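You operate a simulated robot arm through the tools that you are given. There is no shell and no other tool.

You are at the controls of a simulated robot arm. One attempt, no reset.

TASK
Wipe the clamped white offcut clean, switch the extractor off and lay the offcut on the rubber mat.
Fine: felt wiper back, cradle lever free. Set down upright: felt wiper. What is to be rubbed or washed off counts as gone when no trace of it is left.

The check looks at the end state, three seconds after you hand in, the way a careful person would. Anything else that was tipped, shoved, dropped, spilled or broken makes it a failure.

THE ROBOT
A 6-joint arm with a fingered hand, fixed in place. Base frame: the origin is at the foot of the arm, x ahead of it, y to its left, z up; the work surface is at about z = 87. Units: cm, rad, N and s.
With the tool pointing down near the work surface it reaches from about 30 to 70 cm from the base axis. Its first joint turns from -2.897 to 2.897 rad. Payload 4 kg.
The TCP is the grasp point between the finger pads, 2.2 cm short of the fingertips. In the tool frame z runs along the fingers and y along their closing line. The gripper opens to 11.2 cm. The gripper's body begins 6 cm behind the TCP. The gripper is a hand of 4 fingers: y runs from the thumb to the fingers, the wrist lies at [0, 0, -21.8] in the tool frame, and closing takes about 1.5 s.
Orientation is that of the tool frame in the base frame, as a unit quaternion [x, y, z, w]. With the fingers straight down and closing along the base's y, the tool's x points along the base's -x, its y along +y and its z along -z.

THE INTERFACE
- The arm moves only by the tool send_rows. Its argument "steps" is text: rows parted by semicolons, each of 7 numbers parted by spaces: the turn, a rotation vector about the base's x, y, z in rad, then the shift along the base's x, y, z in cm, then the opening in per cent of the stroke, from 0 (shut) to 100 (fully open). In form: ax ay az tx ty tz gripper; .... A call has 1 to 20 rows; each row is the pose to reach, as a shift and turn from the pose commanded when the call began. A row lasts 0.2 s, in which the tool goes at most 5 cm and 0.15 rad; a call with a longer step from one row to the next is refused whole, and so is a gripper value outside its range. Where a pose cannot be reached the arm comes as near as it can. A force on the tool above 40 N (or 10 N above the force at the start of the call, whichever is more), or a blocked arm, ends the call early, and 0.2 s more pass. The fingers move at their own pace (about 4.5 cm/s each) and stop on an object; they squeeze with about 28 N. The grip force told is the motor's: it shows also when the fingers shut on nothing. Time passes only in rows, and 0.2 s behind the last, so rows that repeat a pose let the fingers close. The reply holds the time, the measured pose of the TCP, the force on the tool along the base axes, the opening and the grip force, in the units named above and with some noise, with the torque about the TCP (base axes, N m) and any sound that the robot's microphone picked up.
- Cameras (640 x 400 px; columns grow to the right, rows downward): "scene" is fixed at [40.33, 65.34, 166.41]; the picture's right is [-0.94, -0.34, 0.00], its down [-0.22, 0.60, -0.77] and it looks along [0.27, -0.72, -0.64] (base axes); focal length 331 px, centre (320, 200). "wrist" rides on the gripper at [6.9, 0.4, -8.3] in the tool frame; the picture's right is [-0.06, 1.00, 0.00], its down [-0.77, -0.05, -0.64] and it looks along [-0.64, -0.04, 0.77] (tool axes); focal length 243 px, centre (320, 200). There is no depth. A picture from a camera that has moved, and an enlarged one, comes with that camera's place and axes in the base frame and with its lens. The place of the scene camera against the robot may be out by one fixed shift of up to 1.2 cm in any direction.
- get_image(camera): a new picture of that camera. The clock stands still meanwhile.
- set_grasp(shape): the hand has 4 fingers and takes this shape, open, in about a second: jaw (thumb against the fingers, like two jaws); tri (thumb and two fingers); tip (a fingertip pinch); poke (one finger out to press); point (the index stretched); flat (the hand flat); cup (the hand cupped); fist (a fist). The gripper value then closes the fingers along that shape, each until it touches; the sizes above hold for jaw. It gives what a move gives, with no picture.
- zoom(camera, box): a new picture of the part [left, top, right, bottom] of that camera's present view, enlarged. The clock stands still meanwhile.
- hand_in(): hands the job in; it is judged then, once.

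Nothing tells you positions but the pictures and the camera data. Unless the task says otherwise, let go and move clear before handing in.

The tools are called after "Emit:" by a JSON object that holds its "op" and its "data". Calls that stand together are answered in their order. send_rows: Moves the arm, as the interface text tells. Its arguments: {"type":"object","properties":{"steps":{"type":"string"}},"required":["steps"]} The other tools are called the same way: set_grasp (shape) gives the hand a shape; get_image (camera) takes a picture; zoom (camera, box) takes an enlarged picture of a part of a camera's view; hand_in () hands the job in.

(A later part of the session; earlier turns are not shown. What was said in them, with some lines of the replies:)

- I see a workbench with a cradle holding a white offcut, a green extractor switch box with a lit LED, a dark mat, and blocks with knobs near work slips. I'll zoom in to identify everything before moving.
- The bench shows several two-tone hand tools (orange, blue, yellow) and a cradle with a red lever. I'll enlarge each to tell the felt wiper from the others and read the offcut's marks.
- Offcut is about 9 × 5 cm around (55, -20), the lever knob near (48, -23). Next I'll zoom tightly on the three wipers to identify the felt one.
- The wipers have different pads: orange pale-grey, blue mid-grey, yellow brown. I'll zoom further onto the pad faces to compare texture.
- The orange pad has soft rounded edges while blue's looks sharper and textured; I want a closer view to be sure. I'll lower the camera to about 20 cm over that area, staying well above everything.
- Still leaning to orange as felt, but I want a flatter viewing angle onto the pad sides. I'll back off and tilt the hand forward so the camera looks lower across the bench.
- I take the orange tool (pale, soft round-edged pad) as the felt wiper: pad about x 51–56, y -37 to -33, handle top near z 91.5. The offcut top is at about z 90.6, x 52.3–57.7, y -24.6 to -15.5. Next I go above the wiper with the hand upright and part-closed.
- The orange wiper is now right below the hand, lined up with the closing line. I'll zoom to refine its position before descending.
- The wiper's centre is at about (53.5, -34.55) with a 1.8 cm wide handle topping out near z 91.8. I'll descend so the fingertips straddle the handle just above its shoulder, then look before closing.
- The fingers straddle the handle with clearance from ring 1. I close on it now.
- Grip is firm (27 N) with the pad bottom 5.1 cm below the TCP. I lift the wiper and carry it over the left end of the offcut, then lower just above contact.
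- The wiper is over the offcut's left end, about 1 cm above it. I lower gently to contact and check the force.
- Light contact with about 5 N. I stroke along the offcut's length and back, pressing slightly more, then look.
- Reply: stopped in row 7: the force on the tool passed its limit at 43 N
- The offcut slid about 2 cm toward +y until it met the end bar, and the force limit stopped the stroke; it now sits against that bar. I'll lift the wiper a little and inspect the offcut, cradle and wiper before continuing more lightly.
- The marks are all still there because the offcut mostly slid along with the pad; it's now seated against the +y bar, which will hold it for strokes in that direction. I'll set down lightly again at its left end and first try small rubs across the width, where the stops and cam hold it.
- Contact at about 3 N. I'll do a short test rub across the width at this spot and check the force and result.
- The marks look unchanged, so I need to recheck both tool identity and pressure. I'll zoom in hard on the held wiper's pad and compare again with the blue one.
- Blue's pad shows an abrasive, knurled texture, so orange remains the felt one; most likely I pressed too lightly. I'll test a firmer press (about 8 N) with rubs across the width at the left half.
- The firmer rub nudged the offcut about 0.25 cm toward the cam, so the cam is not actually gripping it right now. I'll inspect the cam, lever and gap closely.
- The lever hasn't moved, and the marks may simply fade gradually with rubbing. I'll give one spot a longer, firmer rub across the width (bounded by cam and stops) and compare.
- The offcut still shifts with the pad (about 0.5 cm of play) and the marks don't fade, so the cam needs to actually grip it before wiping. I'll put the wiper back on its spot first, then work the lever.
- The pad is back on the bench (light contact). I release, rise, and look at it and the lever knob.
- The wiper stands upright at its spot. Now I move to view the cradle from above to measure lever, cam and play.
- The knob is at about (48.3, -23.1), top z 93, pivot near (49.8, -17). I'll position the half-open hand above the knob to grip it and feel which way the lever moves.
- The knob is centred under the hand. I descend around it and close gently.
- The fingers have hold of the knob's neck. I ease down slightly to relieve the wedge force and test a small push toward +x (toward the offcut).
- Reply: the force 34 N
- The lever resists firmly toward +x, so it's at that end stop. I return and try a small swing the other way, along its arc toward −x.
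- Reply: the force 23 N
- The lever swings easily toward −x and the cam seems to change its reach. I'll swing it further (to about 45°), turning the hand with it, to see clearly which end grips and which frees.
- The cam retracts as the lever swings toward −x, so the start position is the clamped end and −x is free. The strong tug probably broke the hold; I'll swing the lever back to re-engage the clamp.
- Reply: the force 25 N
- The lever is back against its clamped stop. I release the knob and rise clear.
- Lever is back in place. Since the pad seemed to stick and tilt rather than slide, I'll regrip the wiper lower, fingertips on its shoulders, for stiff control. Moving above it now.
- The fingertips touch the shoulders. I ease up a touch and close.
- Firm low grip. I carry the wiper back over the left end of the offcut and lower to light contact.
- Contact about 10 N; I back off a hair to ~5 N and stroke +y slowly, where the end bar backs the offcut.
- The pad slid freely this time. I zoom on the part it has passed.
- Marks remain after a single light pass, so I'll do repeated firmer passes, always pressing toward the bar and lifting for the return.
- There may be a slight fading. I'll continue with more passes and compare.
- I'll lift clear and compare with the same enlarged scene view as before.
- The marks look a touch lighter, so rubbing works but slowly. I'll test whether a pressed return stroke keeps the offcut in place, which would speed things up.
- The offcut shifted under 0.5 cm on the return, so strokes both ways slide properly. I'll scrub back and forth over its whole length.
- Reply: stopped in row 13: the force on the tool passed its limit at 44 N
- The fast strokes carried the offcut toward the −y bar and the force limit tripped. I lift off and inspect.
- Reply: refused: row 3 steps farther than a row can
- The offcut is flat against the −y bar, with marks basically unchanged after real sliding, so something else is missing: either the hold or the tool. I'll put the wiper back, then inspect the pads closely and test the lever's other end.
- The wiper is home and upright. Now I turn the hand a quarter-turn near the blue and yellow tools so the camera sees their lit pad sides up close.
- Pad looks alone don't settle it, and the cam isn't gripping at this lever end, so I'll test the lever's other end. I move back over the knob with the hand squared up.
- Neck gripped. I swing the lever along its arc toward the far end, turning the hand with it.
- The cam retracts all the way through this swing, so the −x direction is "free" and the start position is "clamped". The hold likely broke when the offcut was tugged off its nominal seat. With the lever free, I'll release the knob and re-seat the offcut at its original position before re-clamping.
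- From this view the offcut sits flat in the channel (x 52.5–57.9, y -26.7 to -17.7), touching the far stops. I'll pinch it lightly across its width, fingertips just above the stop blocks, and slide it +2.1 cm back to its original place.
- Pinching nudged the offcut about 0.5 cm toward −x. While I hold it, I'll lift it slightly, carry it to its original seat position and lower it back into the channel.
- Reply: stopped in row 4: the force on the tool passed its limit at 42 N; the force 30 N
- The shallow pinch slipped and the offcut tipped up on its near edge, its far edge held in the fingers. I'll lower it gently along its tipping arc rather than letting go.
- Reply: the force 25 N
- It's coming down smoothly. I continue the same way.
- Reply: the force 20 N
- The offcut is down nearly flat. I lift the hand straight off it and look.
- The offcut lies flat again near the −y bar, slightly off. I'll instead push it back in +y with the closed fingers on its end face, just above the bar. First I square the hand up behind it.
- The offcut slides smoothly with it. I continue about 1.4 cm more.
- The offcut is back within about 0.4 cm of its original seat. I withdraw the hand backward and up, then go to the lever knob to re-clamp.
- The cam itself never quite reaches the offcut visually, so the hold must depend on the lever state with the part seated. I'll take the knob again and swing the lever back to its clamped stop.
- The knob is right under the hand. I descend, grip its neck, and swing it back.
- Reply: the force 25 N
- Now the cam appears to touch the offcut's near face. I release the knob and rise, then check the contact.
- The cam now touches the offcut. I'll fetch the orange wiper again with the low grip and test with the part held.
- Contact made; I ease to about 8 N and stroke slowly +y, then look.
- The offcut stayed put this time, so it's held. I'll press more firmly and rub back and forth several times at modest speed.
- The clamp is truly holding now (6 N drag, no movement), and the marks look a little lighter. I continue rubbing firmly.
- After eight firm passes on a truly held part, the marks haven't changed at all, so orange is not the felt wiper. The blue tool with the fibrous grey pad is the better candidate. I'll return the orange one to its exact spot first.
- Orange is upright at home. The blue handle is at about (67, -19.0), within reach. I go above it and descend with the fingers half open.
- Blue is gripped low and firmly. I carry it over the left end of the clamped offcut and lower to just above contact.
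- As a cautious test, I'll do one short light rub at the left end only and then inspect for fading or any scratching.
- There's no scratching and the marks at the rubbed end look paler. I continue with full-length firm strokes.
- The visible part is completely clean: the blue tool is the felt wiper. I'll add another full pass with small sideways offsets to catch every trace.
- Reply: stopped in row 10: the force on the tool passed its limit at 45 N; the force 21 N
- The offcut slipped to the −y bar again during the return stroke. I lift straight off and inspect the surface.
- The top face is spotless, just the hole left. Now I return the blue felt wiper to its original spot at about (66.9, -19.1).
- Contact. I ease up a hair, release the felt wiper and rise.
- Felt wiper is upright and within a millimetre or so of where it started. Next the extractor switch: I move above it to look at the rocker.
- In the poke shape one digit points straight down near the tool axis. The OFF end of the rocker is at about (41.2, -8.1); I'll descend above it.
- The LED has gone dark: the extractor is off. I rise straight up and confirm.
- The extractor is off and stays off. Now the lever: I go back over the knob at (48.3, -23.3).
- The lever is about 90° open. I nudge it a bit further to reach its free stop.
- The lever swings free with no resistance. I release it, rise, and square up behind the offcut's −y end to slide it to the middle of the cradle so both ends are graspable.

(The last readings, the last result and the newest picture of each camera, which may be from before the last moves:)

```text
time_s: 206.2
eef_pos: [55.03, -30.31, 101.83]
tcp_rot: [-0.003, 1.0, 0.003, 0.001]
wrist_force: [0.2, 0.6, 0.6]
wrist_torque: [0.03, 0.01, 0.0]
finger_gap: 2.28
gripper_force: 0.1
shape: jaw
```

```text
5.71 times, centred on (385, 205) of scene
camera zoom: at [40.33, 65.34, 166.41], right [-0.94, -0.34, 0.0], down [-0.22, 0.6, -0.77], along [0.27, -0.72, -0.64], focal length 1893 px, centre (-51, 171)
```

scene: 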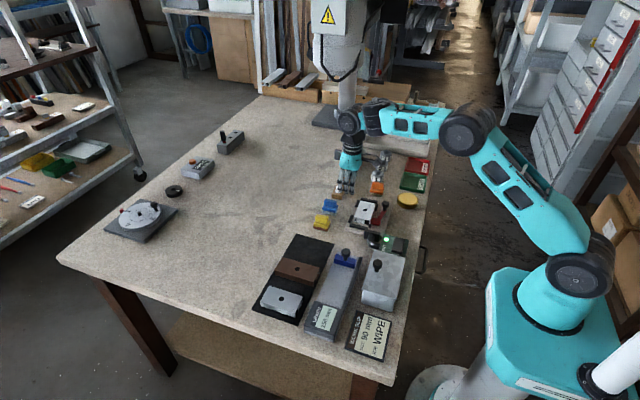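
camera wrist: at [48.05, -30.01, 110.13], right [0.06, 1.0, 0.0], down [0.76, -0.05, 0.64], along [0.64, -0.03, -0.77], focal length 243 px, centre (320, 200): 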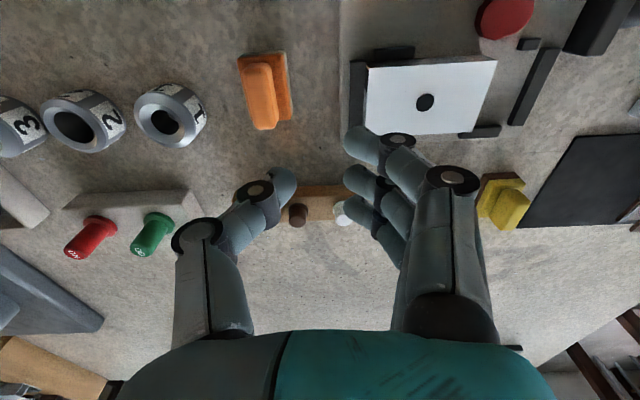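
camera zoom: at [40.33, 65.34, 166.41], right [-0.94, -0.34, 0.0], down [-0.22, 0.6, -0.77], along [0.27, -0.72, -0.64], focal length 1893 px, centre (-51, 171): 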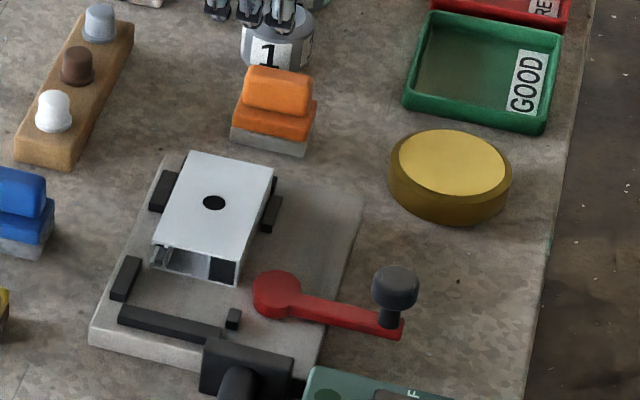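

Emit:
{"op": "send_rows", "data": {"steps": "0.003 0 0 0 0.3 -3 20; 0.003 0 0 0 0.3 -6 20; 0.003 0 0 0 0.3 -8.5 20; 0.003 0 0 0 0.3 -9.55 20; 0.003 0 0 0 0.6 -9.55 20; 0.003 0 0 0 1.0 -9.55 20; 0.003 0 0 0 1.4 -9.55 20; 0.003 0 0 0 1.8 -9.55 20; 0.003 0 0 0 2.2 -9.55 20; 0.003 0 0 0 2.6 -9.55 20; 0.003 0 0 0 2.6 -9.55 20"}}

Emit:
{"op": "zoom", "data": {"camera": "scene", "box": [340, 190, 410, 234]}}

```text
time_s: 208.6
eef_pos: [55.1, -27.82, 92.18]
tcp_rot: [-0.001, 1.0, 0.003, 0.001]
wrist_force: [0.0, -1.0, 0.9]
wrist_torque: [0.01, 0.03, 0.02]
finger_gap: 2.25
gripper_force: 0.0
shape: jaw
```

```text
9.09 times, centred on (375, 212) of scene
camera zoom: at [40.33, 65.34, 166.41], right [-0.94, -0.34, 0.0], down [-0.22, 0.6, -0.77], along [0.27, -0.72, -0.64], focal length 3012 px, centre (-180, 91)
```

zoom: 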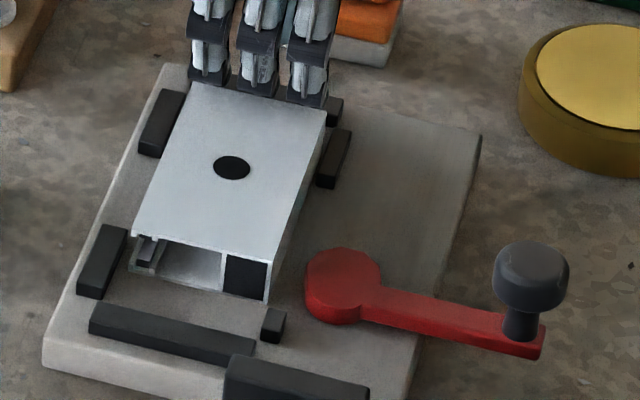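

Emit:
{"op": "send_rows", "data": {"steps": "0 0 0 0 0.25 0 20; 0 0 0 0 0.5 0 20; 0 0 0 0 0.5 0 20; 0 0 0 0 -0.3 0 20; 0 0 0 0 -1.2 0.5 20; 0 0 0 0 -1.2 4 20; 0 0 0 0 -1.2 9 30; 0 0 0 0 2 10.5 60; 0 0 0 0 5 10.5 90; 0 0 0 -0.1 7.5 10.5 92; 0 0 0 -0.1 7.5 10.5 92; 0 0 0 -0.1 7.5 10.5 92"}}

Emit:
{"op": "get_image", "data": {"camera": "wrist"}}

Emit:
{"op": "zoom", "data": {"camera": "scene", "box": [340, 190, 410, 234]}}

Emit:
{"op": "zoom", "data": {"camera": "wrist", "box": [220, 50, 420, 175]}}

```text
time_s: 211.2
eef_pos: [54.9, -20.25, 102.67]
tcp_rot: [-0.001, 1.0, 0.003, 0.002]
wrist_force: [-0.4, -0.2, 0.0]
wrist_torque: [0.01, 0.0, -0.02]
finger_gap: 10.31
gripper_force: 0.1
shape: jaw
```

```text
taken
camera wrist: at [47.99, -19.91, 111.05], right [0.06, 1.0, 0.01], down [0.76, -0.05, 0.64], along [0.64, -0.03, -0.77], focal length 243 px, centre (320, 200)
```

wrist: 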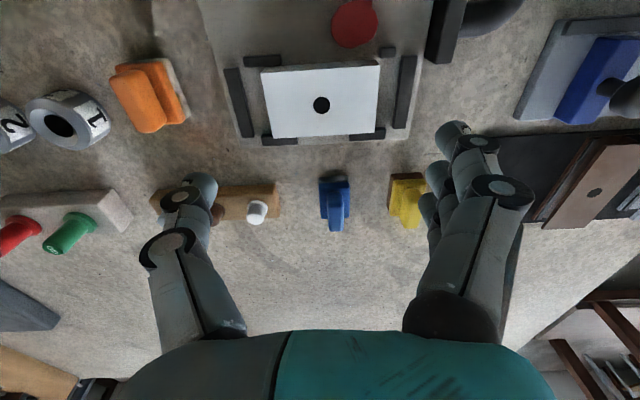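

```text
9.09 times, centred on (375, 212) of scene
camera zoom: at [40.33, 65.34, 166.41], right [-0.94, -0.34, 0.0], down [-0.22, 0.6, -0.77], along [0.27, -0.72, -0.64], focal length 3012 px, centre (-180, 91)
```

zoom: 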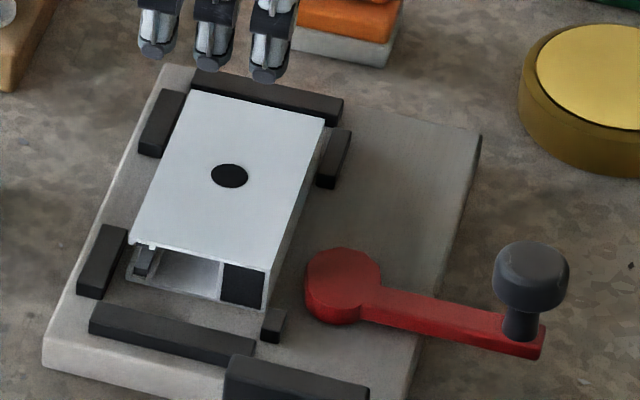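

```text
3.20 times, centred on (320, 112) of wrist
camera zoom: at [47.99, -19.91, 111.05], right [0.06, 1.0, 0.01], down [0.76, -0.05, 0.64], along [0.64, -0.03, -0.77], focal length 776 px, centre (320, 480)
```

zoom: 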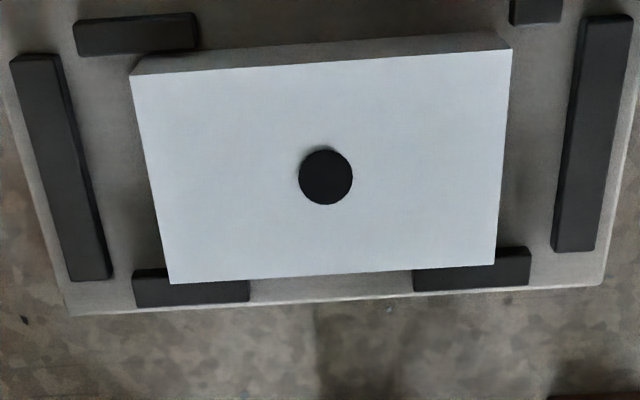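

The top face is spotless. The offcut is centred (54.8, -20.0) with about 1.9 cm of room at each end. I'll grip it lengthwise by its ends: descend with the fingers open just beyond its length.

Emit:
{"op": "send_rows", "data": {"steps": "0 0 0 -0.05 0.17 -3 85; 0 0 0 -0.05 0.17 -6 85; 0 0 0 -0.05 0.17 -8.5 85; 0 0 0 -0.05 0.17 -10 85; 0 0 0 -0.05 0.17 -10.5 85; 0 0 0 -0.05 0.17 -10.5 85"}}

Emit:
{"op": "get_image", "data": {"camera": "wrist"}}

Emit:
{"op": "zoom", "data": {"camera": "scene", "box": [340, 185, 410, 234]}}

```text
time_s: 212.6
eef_pos: [54.88, -20.07, 92.17]
tcp_rot: [-0.001, 1.0, 0.003, 0.001]
wrist_force: [-0.2, -0.4, 0.1]
wrist_torque: [0.01, 0.05, 0.0]
finger_gap: 9.54
gripper_force: 0.1
shape: jaw
```

```text
taken
camera wrist: at [47.96, -19.83, 100.56], right [0.06, 1.0, 0.01], down [0.76, -0.05, 0.64], along [0.64, -0.03, -0.77], focal length 243 px, centre (320, 200)
```

wrist: 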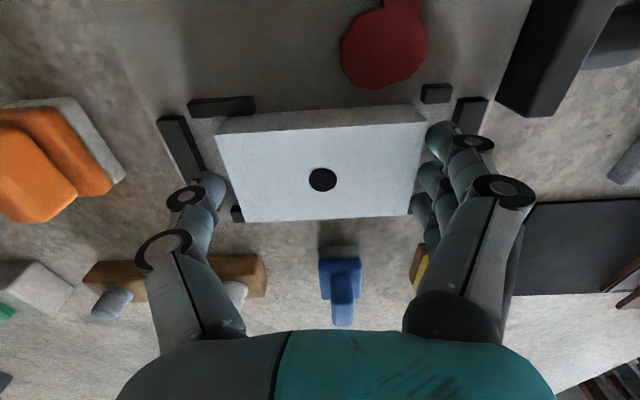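

```text
8.16 times, centred on (375, 210) of scene
camera zoom: at [40.33, 65.34, 166.41], right [-0.94, -0.34, 0.0], down [-0.22, 0.6, -0.77], along [0.27, -0.72, -0.64], focal length 2705 px, centre (-129, 122)
```

zoom: 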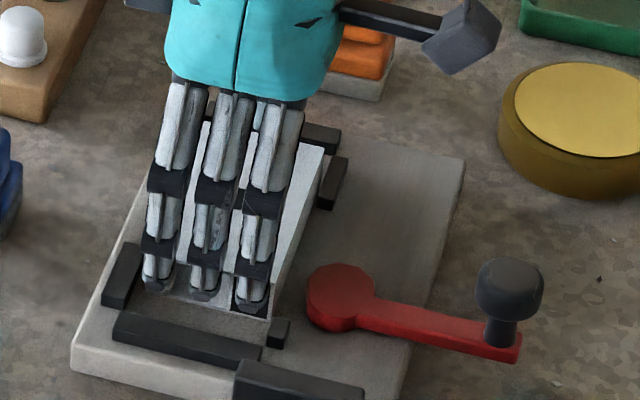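

Fingers straddle both ends cleanly. I go down another half centimetre and close.

Emit:
{"op": "send_rows", "data": {"steps": "0 0 0 0 0 -0.25 85; 0 0 0 0 0 -0.5 85; 0 0 0 0 0 -0.65 85; 0 0 0 0 0 -0.65 85"}}

Emit:
{"op": "send_rows", "data": {"steps": "0 0 0 0 0 0 80; 0 0 0 0 0 0 76; 0 0 0 0 0 0 72; 0 0 0 0 0 0 70; 0 0 0 0 0 0 70; 0 0 0 0 0 0 70; 0 0 0 0 0 0 70"}}

Emit:
{"op": "get_image", "data": {"camera": "wrist"}}

```text
time_s: 213.6
eef_pos: [54.8, -20.04, 91.36]
tcp_rot: [-0.002, 1.0, 0.003, 0.001]
wrist_force: [-0.2, 0.8, -0.4]
wrist_torque: [0.02, -0.03, -0.02]
finger_gap: 9.55
gripper_force: 0.1
shape: jaw
```

```text
time_s: 215.2
eef_pos: [54.86, -20.19, 91.5]
tcp_rot: [-0.002, 1.0, 0.004, 0.001]
wrist_force: [0.0, 0.2, -0.9]
wrist_torque: [-0.01, 0.0, -0.01]
finger_gap: 8.51
gripper_force: 27.7
shape: jaw
```

```text
taken
camera wrist: at [47.92, -19.79, 99.82], right [0.06, 1.0, 0.01], down [0.76, -0.05, 0.64], along [0.64, -0.03, -0.77], focal length 243 px, centre (320, 200)
```

wrist: 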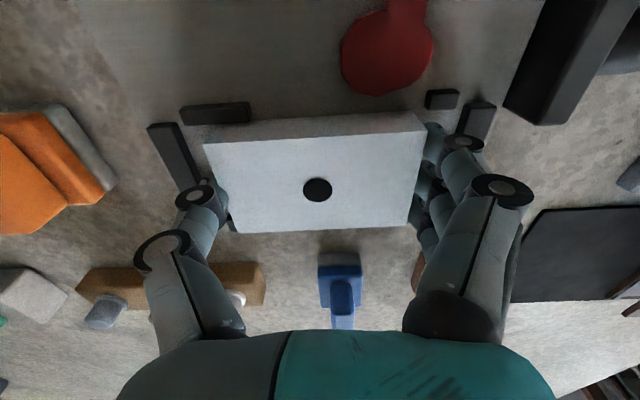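

Gripped by its ends at 28 N. I lift slowly and check the hold.

Emit:
{"op": "send_rows", "data": {"steps": "0 0 0 0 0 0.2 60; 0 0 0 0 0 0.5 60; 0 0 0 0 0 1.0 60; 0 0 0 0 0 1.0 60"}}

Emit:
{"op": "get_image", "data": {"camera": "wrist"}}

Emit:
{"op": "zoom", "data": {"camera": "scene", "box": [340, 185, 410, 234]}}

```text
time_s: 216.2
eef_pos: [54.79, -20.15, 92.52]
tcp_rot: [-0.003, 1.0, 0.003, 0.0]
wrist_force: [0.0, 0.2, -1.1]
wrist_torque: [0.03, 0.0, 0.01]
finger_gap: 8.53
gripper_force: 28.4
shape: jaw
```

```text
taken
camera wrist: at [47.87, -19.79, 100.88], right [0.06, 1.0, 0.01], down [0.76, -0.05, 0.64], along [0.64, -0.03, -0.77], focal length 243 px, centre (320, 200)
```

wrist: 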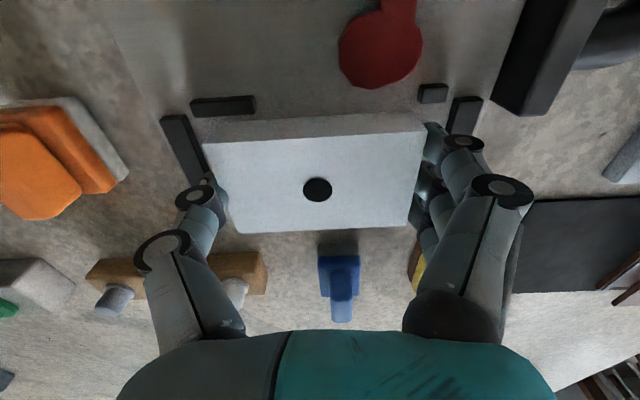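

```text
8.16 times, centred on (375, 210) of scene
camera zoom: at [40.33, 65.34, 166.41], right [-0.94, -0.34, 0.0], down [-0.22, 0.6, -0.77], along [0.27, -0.72, -0.64], focal length 2705 px, centre (-129, 122)
```

zoom: 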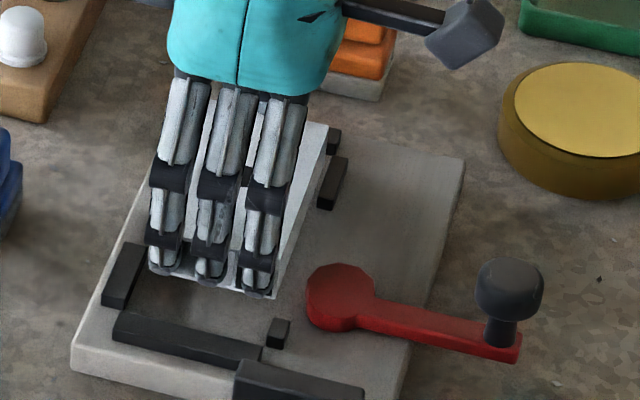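

The offcut comes up level with the hand. I take a look at the mat's free area before carrying it over.

Emit:
{"op": "send_rows", "data": {"steps": "0 0 0 0 0 2.5 60; 0 0 0 0 0 5 60; 0 0 0 0 0 8 60; 0 0 0 0 0 9.5 60; 0 0 0 0 0 9.5 60"}}

Emit:
{"op": "zoom", "data": {"camera": "scene", "box": [240, 215, 380, 335]}}

Emit:
{"op": "get_image", "data": {"camera": "wrist"}}

```text
time_s: 217.4
eef_pos: [54.71, -20.13, 102.03]
tcp_rot: [-0.002, 1.0, 0.003, 0.001]
wrist_force: [-0.2, 0.5, -0.2]
wrist_torque: [0.02, 0.02, 0.03]
finger_gap: 8.53
gripper_force: 27.9
shape: jaw
```

```text
3.33 times, centred on (310, 275) of scene
camera zoom: at [40.33, 65.34, 166.41], right [-0.94, -0.34, 0.0], down [-0.22, 0.6, -0.77], along [0.27, -0.72, -0.64], focal length 1104 px, centre (353, -50)
```

zoom: 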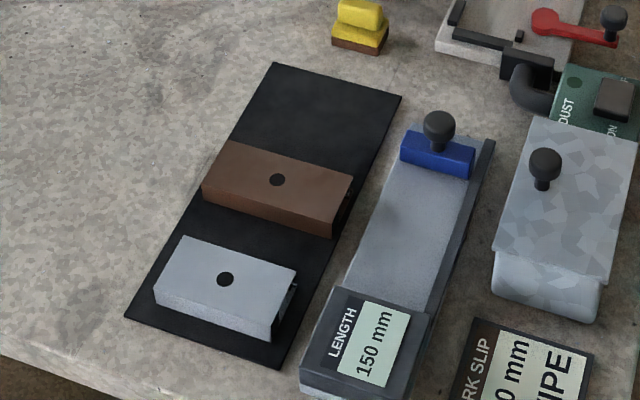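

```text
taken
camera wrist: at [47.8, -19.84, 110.41], right [0.06, 1.0, 0.01], down [0.76, -0.05, 0.64], along [0.64, -0.03, -0.77], focal length 243 px, centre (320, 200)
```

wrist: 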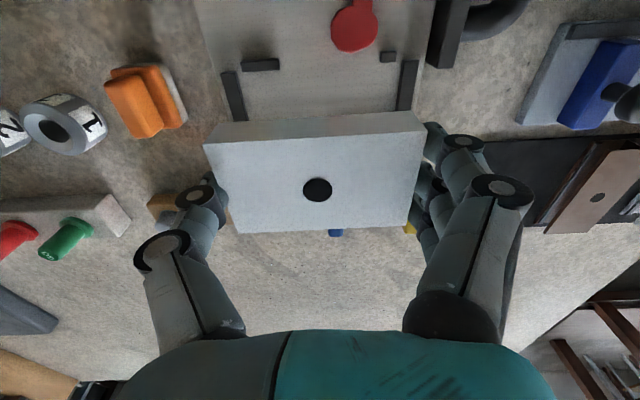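

The mat's free area is about x 60.5–73.8, y -4.2 to 8.3. I'll lay the offcut with its length along x, centred near (66.6, 1.8). I carry it over at height while turning a quarter-turn.

Emit:
{"op": "send_rows", "data": {"steps": "0 0 -0.131 1 1.83 0 60; 0 0 -0.262 2 3.66 0 60; 0 0 -0.393 3 5.5 0 60; 0 0 -0.524 4 7.3 0 60; 0 0 -0.655 5 9.15 0 60; 0 0 -0.786 6 11 0 60; 0 0 -0.917 7 12.8 0 60; 0 0 -1.048 8 14.6 0 60; 0 0 -1.179 9 16.5 0 60; 0 0 -1.31 10 18.3 0 60; 0 0 -1.441 11 20.1 0 60; 0 0 -1.571 11.85 21.9 0 60; 0 0 -1.571 11.85 21.9 0 60; 0 0 -1.571 11.85 21.9 0 60"}}

Emit:
{"op": "get_image", "data": {"camera": "wrist"}}

Emit:
{"op": "zoom", "data": {"camera": "scene", "box": [240, 180, 380, 300]}}

```text
time_s: 220.4
eef_pos: [66.74, 1.77, 101.92]
tcp_rot: [0.706, 0.708, 0.001, 0.004]
wrist_force: [0.2, 0.0, -0.6]
wrist_torque: [0.03, 0.0, 0.01]
finger_gap: 8.55
gripper_force: 27.8
shape: jaw
```

```text
taken
camera wrist: at [67.11, 8.63, 110.3], right [1.0, -0.06, 0.01], down [-0.05, -0.76, 0.64], along [-0.03, -0.64, -0.77], focal length 243 px, centre (320, 200)
```

wrist: 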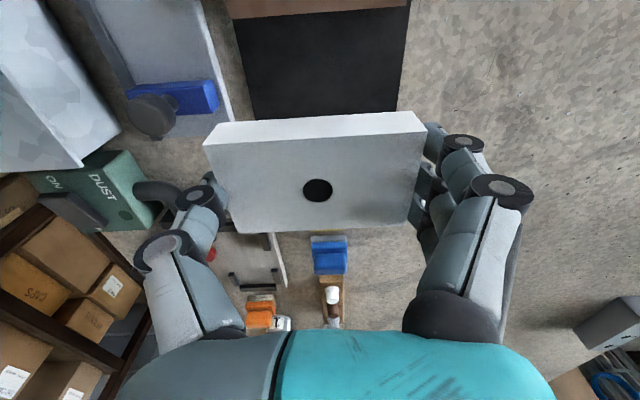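

```text
3.33 times, centred on (310, 240) of scene
camera zoom: at [40.33, 65.34, 166.41], right [-0.94, -0.34, 0.0], down [-0.22, 0.6, -0.77], along [0.27, -0.72, -0.64], focal length 1104 px, centre (353, 67)
```

zoom: 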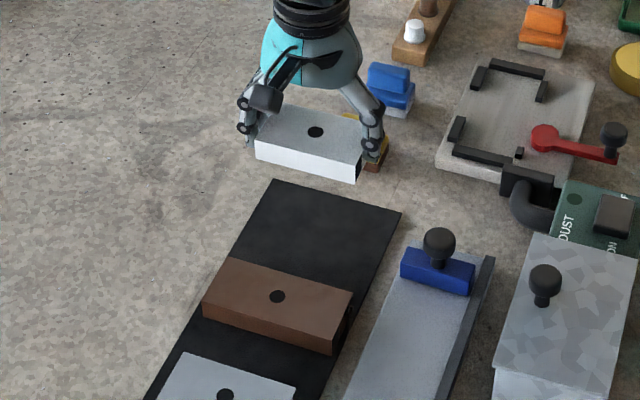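

The offcut is over the mat's free area, clear of the brown piece. I lower it, slowly near the end.

Emit:
{"op": "send_rows", "data": {"steps": "0 0 0 0 0 -3 60; 0 0 0 0 0 -6 60; 0 0 0 0 0 -8.5 60; 0 0 0 0 0 -10 60; 0 0 0 0 0 -10.6 60; 0 0 0 0 0 -10.9 60; 0 0 0 0 0 -10.9 60"}}

Emit:
{"op": "get_image", "data": {"camera": "wrist"}}

Emit:
{"op": "zoom", "data": {"camera": "scene", "box": [240, 190, 380, 310]}}

```text
time_s: 222.0
eef_pos: [66.65, 1.93, 91.03]
tcp_rot: [0.706, 0.709, 0.002, 0.003]
wrist_force: [-0.5, 0.2, -0.5]
wrist_torque: [-0.01, 0.0, 0.01]
finger_gap: 8.53
gripper_force: 28.3
shape: jaw
```

```text
taken
camera wrist: at [66.94, 8.75, 99.46], right [1.0, -0.06, 0.01], down [-0.05, -0.76, 0.64], along [-0.03, -0.64, -0.77], focal length 243 px, centre (320, 200)
```

wrist: 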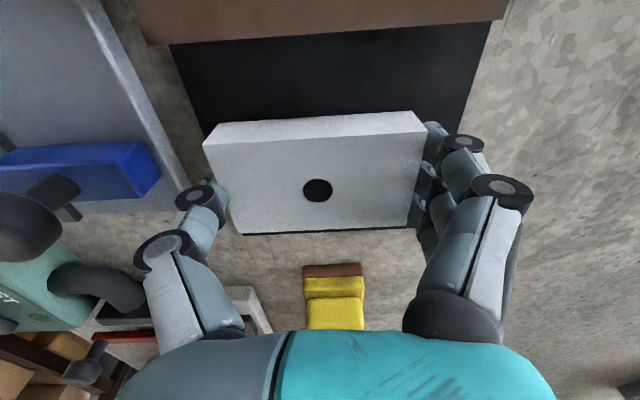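

```text
3.33 times, centred on (310, 250) of scene
camera zoom: at [40.33, 65.34, 166.41], right [-0.94, -0.34, 0.0], down [-0.22, 0.6, -0.77], along [0.27, -0.72, -0.64], focal length 1104 px, centre (353, 33)
```

zoom: 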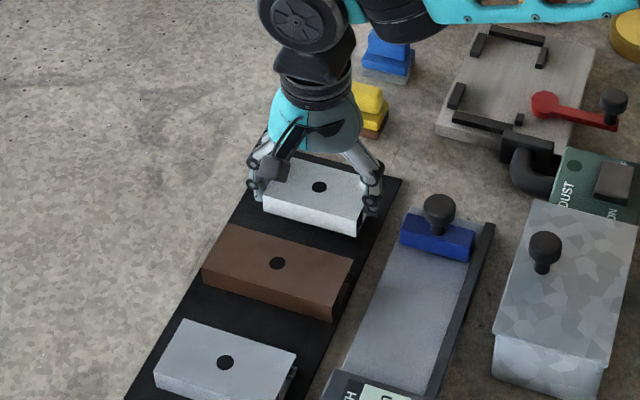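

Emit:
{"op": "send_rows", "data": {"steps": "0 0 0 0 0 -0.3 60; 0 0 0 0 0 -0.5 60; 0 0 0 0 0 -0.7 60; 0 0 0 0 0 -0.7 60"}}

```text
time_s: 223.0
eef_pos: [66.6, 1.9, 90.38]
tcp_rot: [0.705, 0.709, 0.002, 0.004]
wrist_force: [0.4, 0.4, -0.9]
wrist_torque: [-0.02, -0.02, 0.0]
finger_gap: 8.5
gripper_force: 28.0
shape: jaw
```

Emit:
{"op": "send_rows", "data": {"steps": "0 0 0 0 0 -0.15 60; 0 0 0 0 0 -0.25 60; 0 0 0 0 0 -0.25 60"}}

```text
time_s: 223.8
eef_pos: [66.63, 1.75, 90.22]
tcp_rot: [0.706, 0.708, 0.002, 0.003]
wrist_force: [0.3, -0.2, -1.8]
wrist_torque: [0.03, -0.03, 0.0]
finger_gap: 8.52
gripper_force: 27.7
shape: jaw
```

Emit:
{"op": "send_rows", "data": {"steps": "0 0 0 0 0 -0.12 60; 0 0 0 0 0 -0.22 60; 0 0 0 0 0 -0.22 60"}}

Emit:
{"op": "zoom", "data": {"camera": "scene", "box": [280, 215, 350, 265]}}

```text
time_s: 224.6
eef_pos: [66.8, 1.72, 90.15]
tcp_rot: [0.706, 0.708, 0.002, 0.004]
wrist_force: [-0.1, 0.1, 9.6]
wrist_torque: [0.04, 0.16, 0.01]
finger_gap: 8.51
gripper_force: 28.2
shape: jaw
```

```text
8.00 times, centred on (315, 240) of scene
camera zoom: at [40.33, 65.34, 166.41], right [-0.94, -0.34, 0.0], down [-0.22, 0.6, -0.77], along [0.27, -0.72, -0.64], focal length 2650 px, centre (360, -120)
```

zoom: 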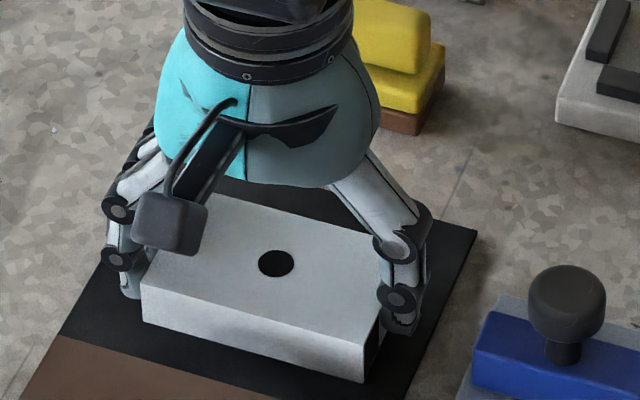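

It's resting on the mat. I ease the pressure, open the fingers, and rise straight up.

Emit:
{"op": "send_rows", "data": {"steps": "0 0 0 0 0 0.08 65; 0 0 0 0 0 0.08 76; 0 0 0 0 0 0.08 82; 0 0 0 0 0 0.08 88; 0 0 0 0 0 0.08 88; 0 0 0 0 0 0.08 88; 0 0 0 0 0 1 88; 0 0 0 0 0 3 88; 0 0 0 0 0 6 88; 0 0 0 0 0 10 88; 0 0 0 0 0 14 88; 0 0 0 0 0 14 88"}}

Emit:
{"op": "get_image", "data": {"camera": "wrist"}}

Emit:
{"op": "zoom", "data": {"camera": "scene", "box": [250, 205, 360, 305]}}

```text
time_s: 227.2
eef_pos: [66.79, 1.74, 104.2]
tcp_rot: [0.705, 0.709, 0.001, 0.003]
wrist_force: [-1.1, 0.6, -0.7]
wrist_torque: [0.0, 0.01, -0.01]
finger_gap: 9.82
gripper_force: 0.1
shape: jaw
```

```text
taken
camera wrist: at [67.08, 8.62, 112.54], right [1.0, -0.06, 0.01], down [-0.05, -0.76, 0.64], along [-0.03, -0.64, -0.77], focal length 243 px, centre (320, 200)
```

wrist: 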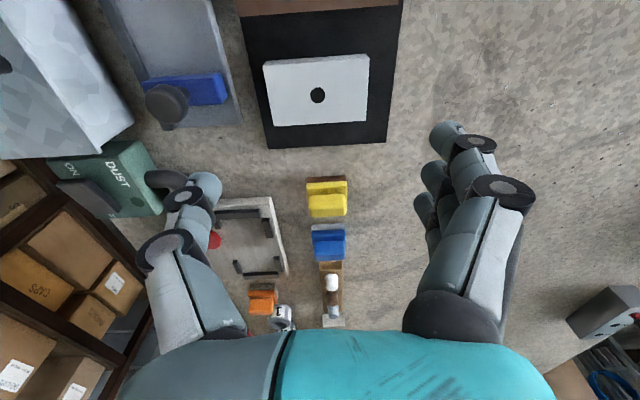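

```text
4.00 times, centred on (305, 255) of scene
camera zoom: at [40.33, 65.34, 166.41], right [-0.94, -0.34, 0.0], down [-0.22, 0.6, -0.77], along [0.27, -0.72, -0.64], focal length 1325 px, centre (380, -20)
```

zoom: 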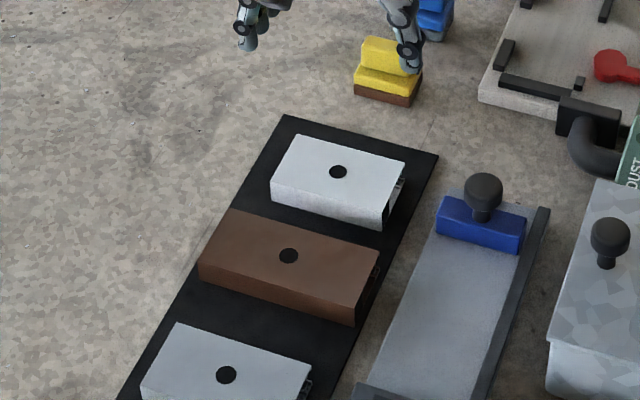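

The offcut lies flat on the mat with the hand well clear. I move the arm away and do a final check of everything.

Emit:
{"op": "send_rows", "data": {"steps": "0 0 0.14 -3 -1 1 80; 0 0 0.28 -6 -2 2 70; 0 0 0.42 -9 -3 4 60; 0 0 0.56 -12 -4 6 60; 0 0 0.7 -15 -5 8 60; 0 0 0.84 -18 -6 10 60; 0 0 0.98 -21 -7 12 60; 0 0 1.12 -24 -7.5 14 60; 0 0 1.26 -26 -7.5 16 60; 0 0 1.4 -27 -7.5 18 60; 0 0 1.54 -27 -7.5 18.5 60; 0 0 1.571 -27 -7.5 18.5 60; 0 0 1.571 -27 -7.5 18.5 60"}}

Emit:
{"op": "get_image", "data": {"camera": "scene"}}

Emit:
{"op": "zoom", "data": {"camera": "scene", "box": [366, 176, 390, 200]}}

Emit:
{"op": "zoom", "data": {"camera": "scene", "box": [310, 194, 346, 234]}}

Emit:
{"op": "zoom", "data": {"camera": "scene", "box": [305, 230, 360, 270]}}

Emit:
{"op": "zoom", "data": {"camera": "wrist", "box": [200, 20, 460, 220]}}

```text
time_s: 230.0
eef_pos: [39.72, -5.75, 122.46]
tcp_rot: [-0.002, 1.0, 0.003, 0.001]
wrist_force: [-0.5, -0.5, 0.0]
wrist_torque: [-0.01, -0.01, 0.0]
finger_gap: 6.76
gripper_force: 0.1
shape: jaw
```

```text
taken
```

scene: 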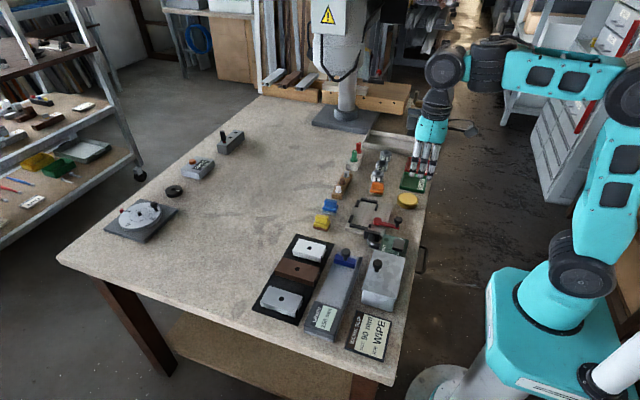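

```text
16.00 times, centred on (378, 188) of scene
camera zoom: at [40.33, 65.34, 166.41], right [-0.94, -0.34, 0.0], down [-0.22, 0.6, -0.77], along [0.27, -0.72, -0.64], focal length 5301 px, centre (-608, 392)
```

zoom: 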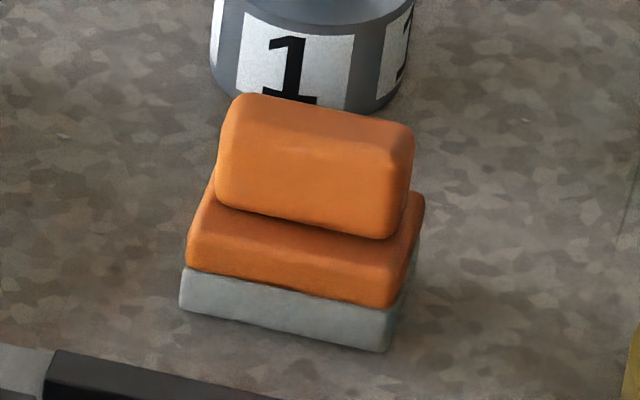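

```text
10.00 times, centred on (328, 214) of scene
camera zoom: at [40.33, 65.34, 166.41], right [-0.94, -0.34, 0.0], down [-0.22, 0.6, -0.77], along [0.27, -0.72, -0.64], focal length 3313 px, centre (240, 60)
```

zoom: 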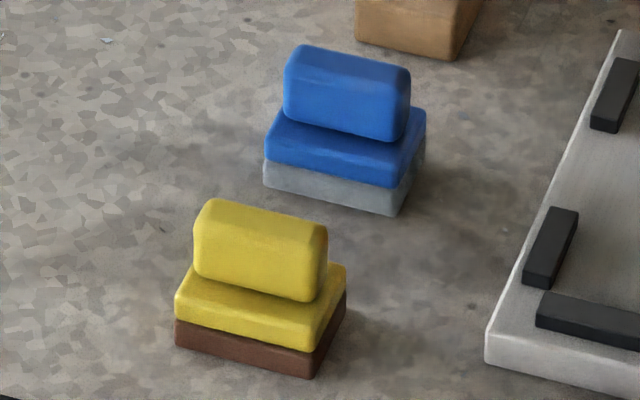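

```text
10.00 times, centred on (332, 250) of scene
camera zoom: at [40.33, 65.34, 166.41], right [-0.94, -0.34, 0.0], down [-0.22, 0.6, -0.77], along [0.27, -0.72, -0.64], focal length 3313 px, centre (195, -300)
```

zoom: 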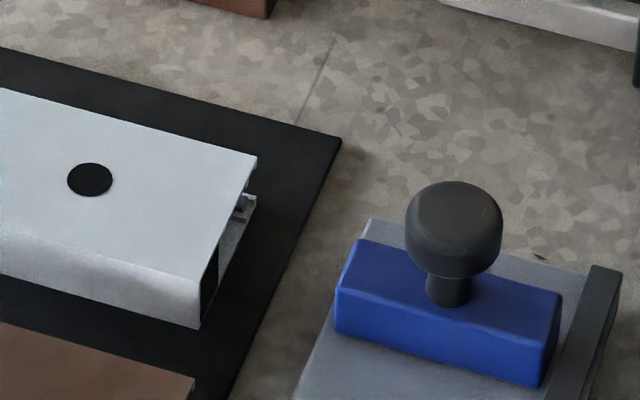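

```text
2.00 times, centred on (330, 120) of wrist
camera zoom: at [32.77, -5.42, 130.84], right [0.06, 1.0, 0.01], down [0.76, -0.05, 0.64], along [0.64, -0.03, -0.77], focal length 485 px, centre (300, 360)
```

zoom: 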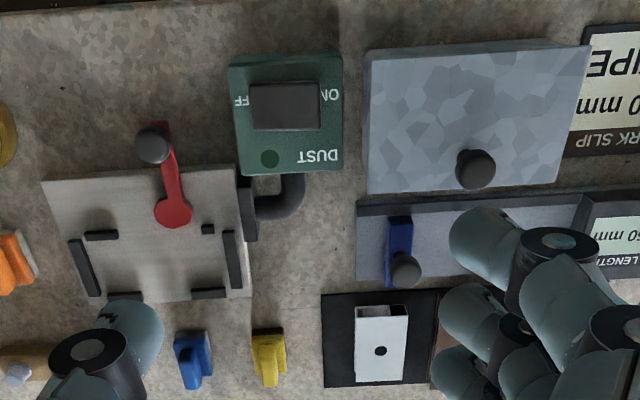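

Everything looks right; one last close check of the offcut's top face for any trace, plus the lever and switch.

Emit:
{"op": "zoom", "data": {"camera": "scene", "box": [290, 234, 332, 264]}}

Emit:
{"op": "zoom", "data": {"camera": "wrist", "box": [340, 160, 400, 220]}}

Emit:
{"op": "zoom", "data": {"camera": "scene", "box": [310, 130, 450, 260]}}

```text
13.33 times, centred on (311, 249) of scene
camera zoom: at [40.33, 65.34, 166.41], right [-0.94, -0.34, 0.0], down [-0.22, 0.6, -0.77], along [0.27, -0.72, -0.64], focal length 4418 px, centre (440, -453)
```

zoom: 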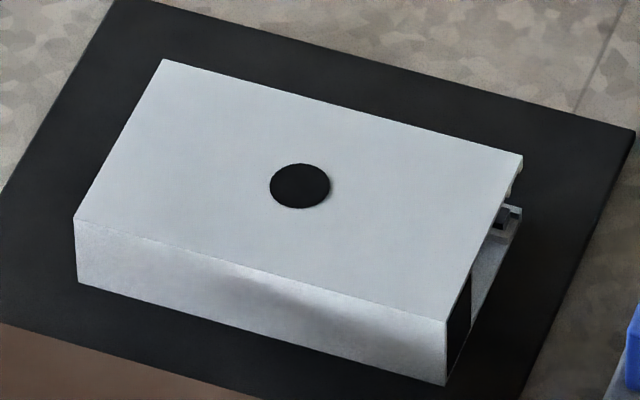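

```text
6.67 times, centred on (370, 190) of wrist
camera zoom: at [32.77, -5.42, 130.84], right [0.06, 1.0, 0.01], down [0.76, -0.05, 0.64], along [0.64, -0.03, -0.77], focal length 1618 px, centre (-13, 267)
```

zoom: 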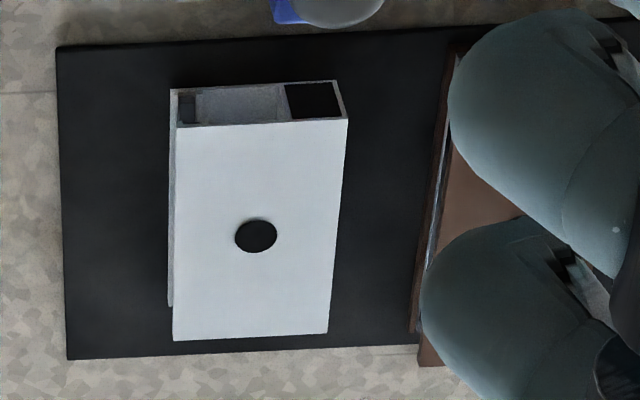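

```text
3.08 times, centred on (380, 195) of scene
camera zoom: at [40.33, 65.34, 166.41], right [-0.94, -0.34, 0.0], down [-0.22, 0.6, -0.77], along [0.27, -0.72, -0.64], focal length 1019 px, centre (135, 215)
```

zoom: 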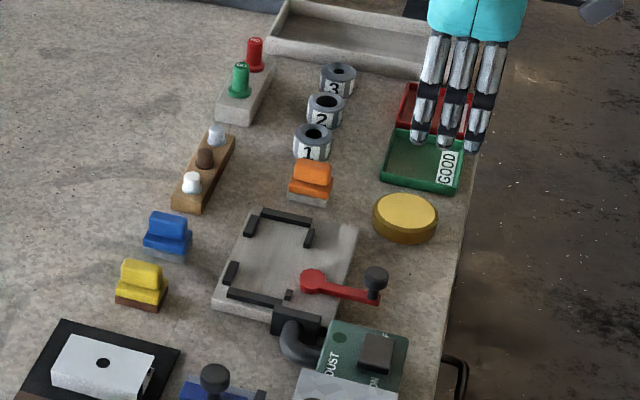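

The offcut is clean and flat on the mat, the extractor is off, and the cradle lever is swung free. The blue felt wiper is upright at its spot and nothing has been knocked over. The orange tool, which I tried first by mistake, is back about 2 mm from where it started. The arm is clear, so I hand in.

Emit:
{"op": "hand_in", "data": {}}

```text
The job is handed in.
```

I handed the job in, and as far as the pictures show, every part of it was done:

- **Offcut:** its top face looks spotless in close-ups from both cameras. It lies flat on the rubber mat, clear of the brown piece.
- **Extractor:** it is switched off and the light is dark.
- **Cradle lever:** it is swung about 80° away from the clamped position. I never felt a stop at the free end.
- **Felt wiper (the blue one):** it is upright and within about 1 mm of where it started.

Some things did not go cleanly on the way:

- **Wrong tool first:** I took the orange tool for the felt wiper and rubbed with it for many passes before seeing it did nothing. It is back in place, about 2 mm from where it started.
- **Offcut moved in the cradle:** it slid to the end bars more than once during wiping, and three strokes tripped the force limit.
- **Offcut tipped once:** it tipped up when a shallow grip slipped during re-seating. I lowered it back gently and saw no damage on it or the cradle.
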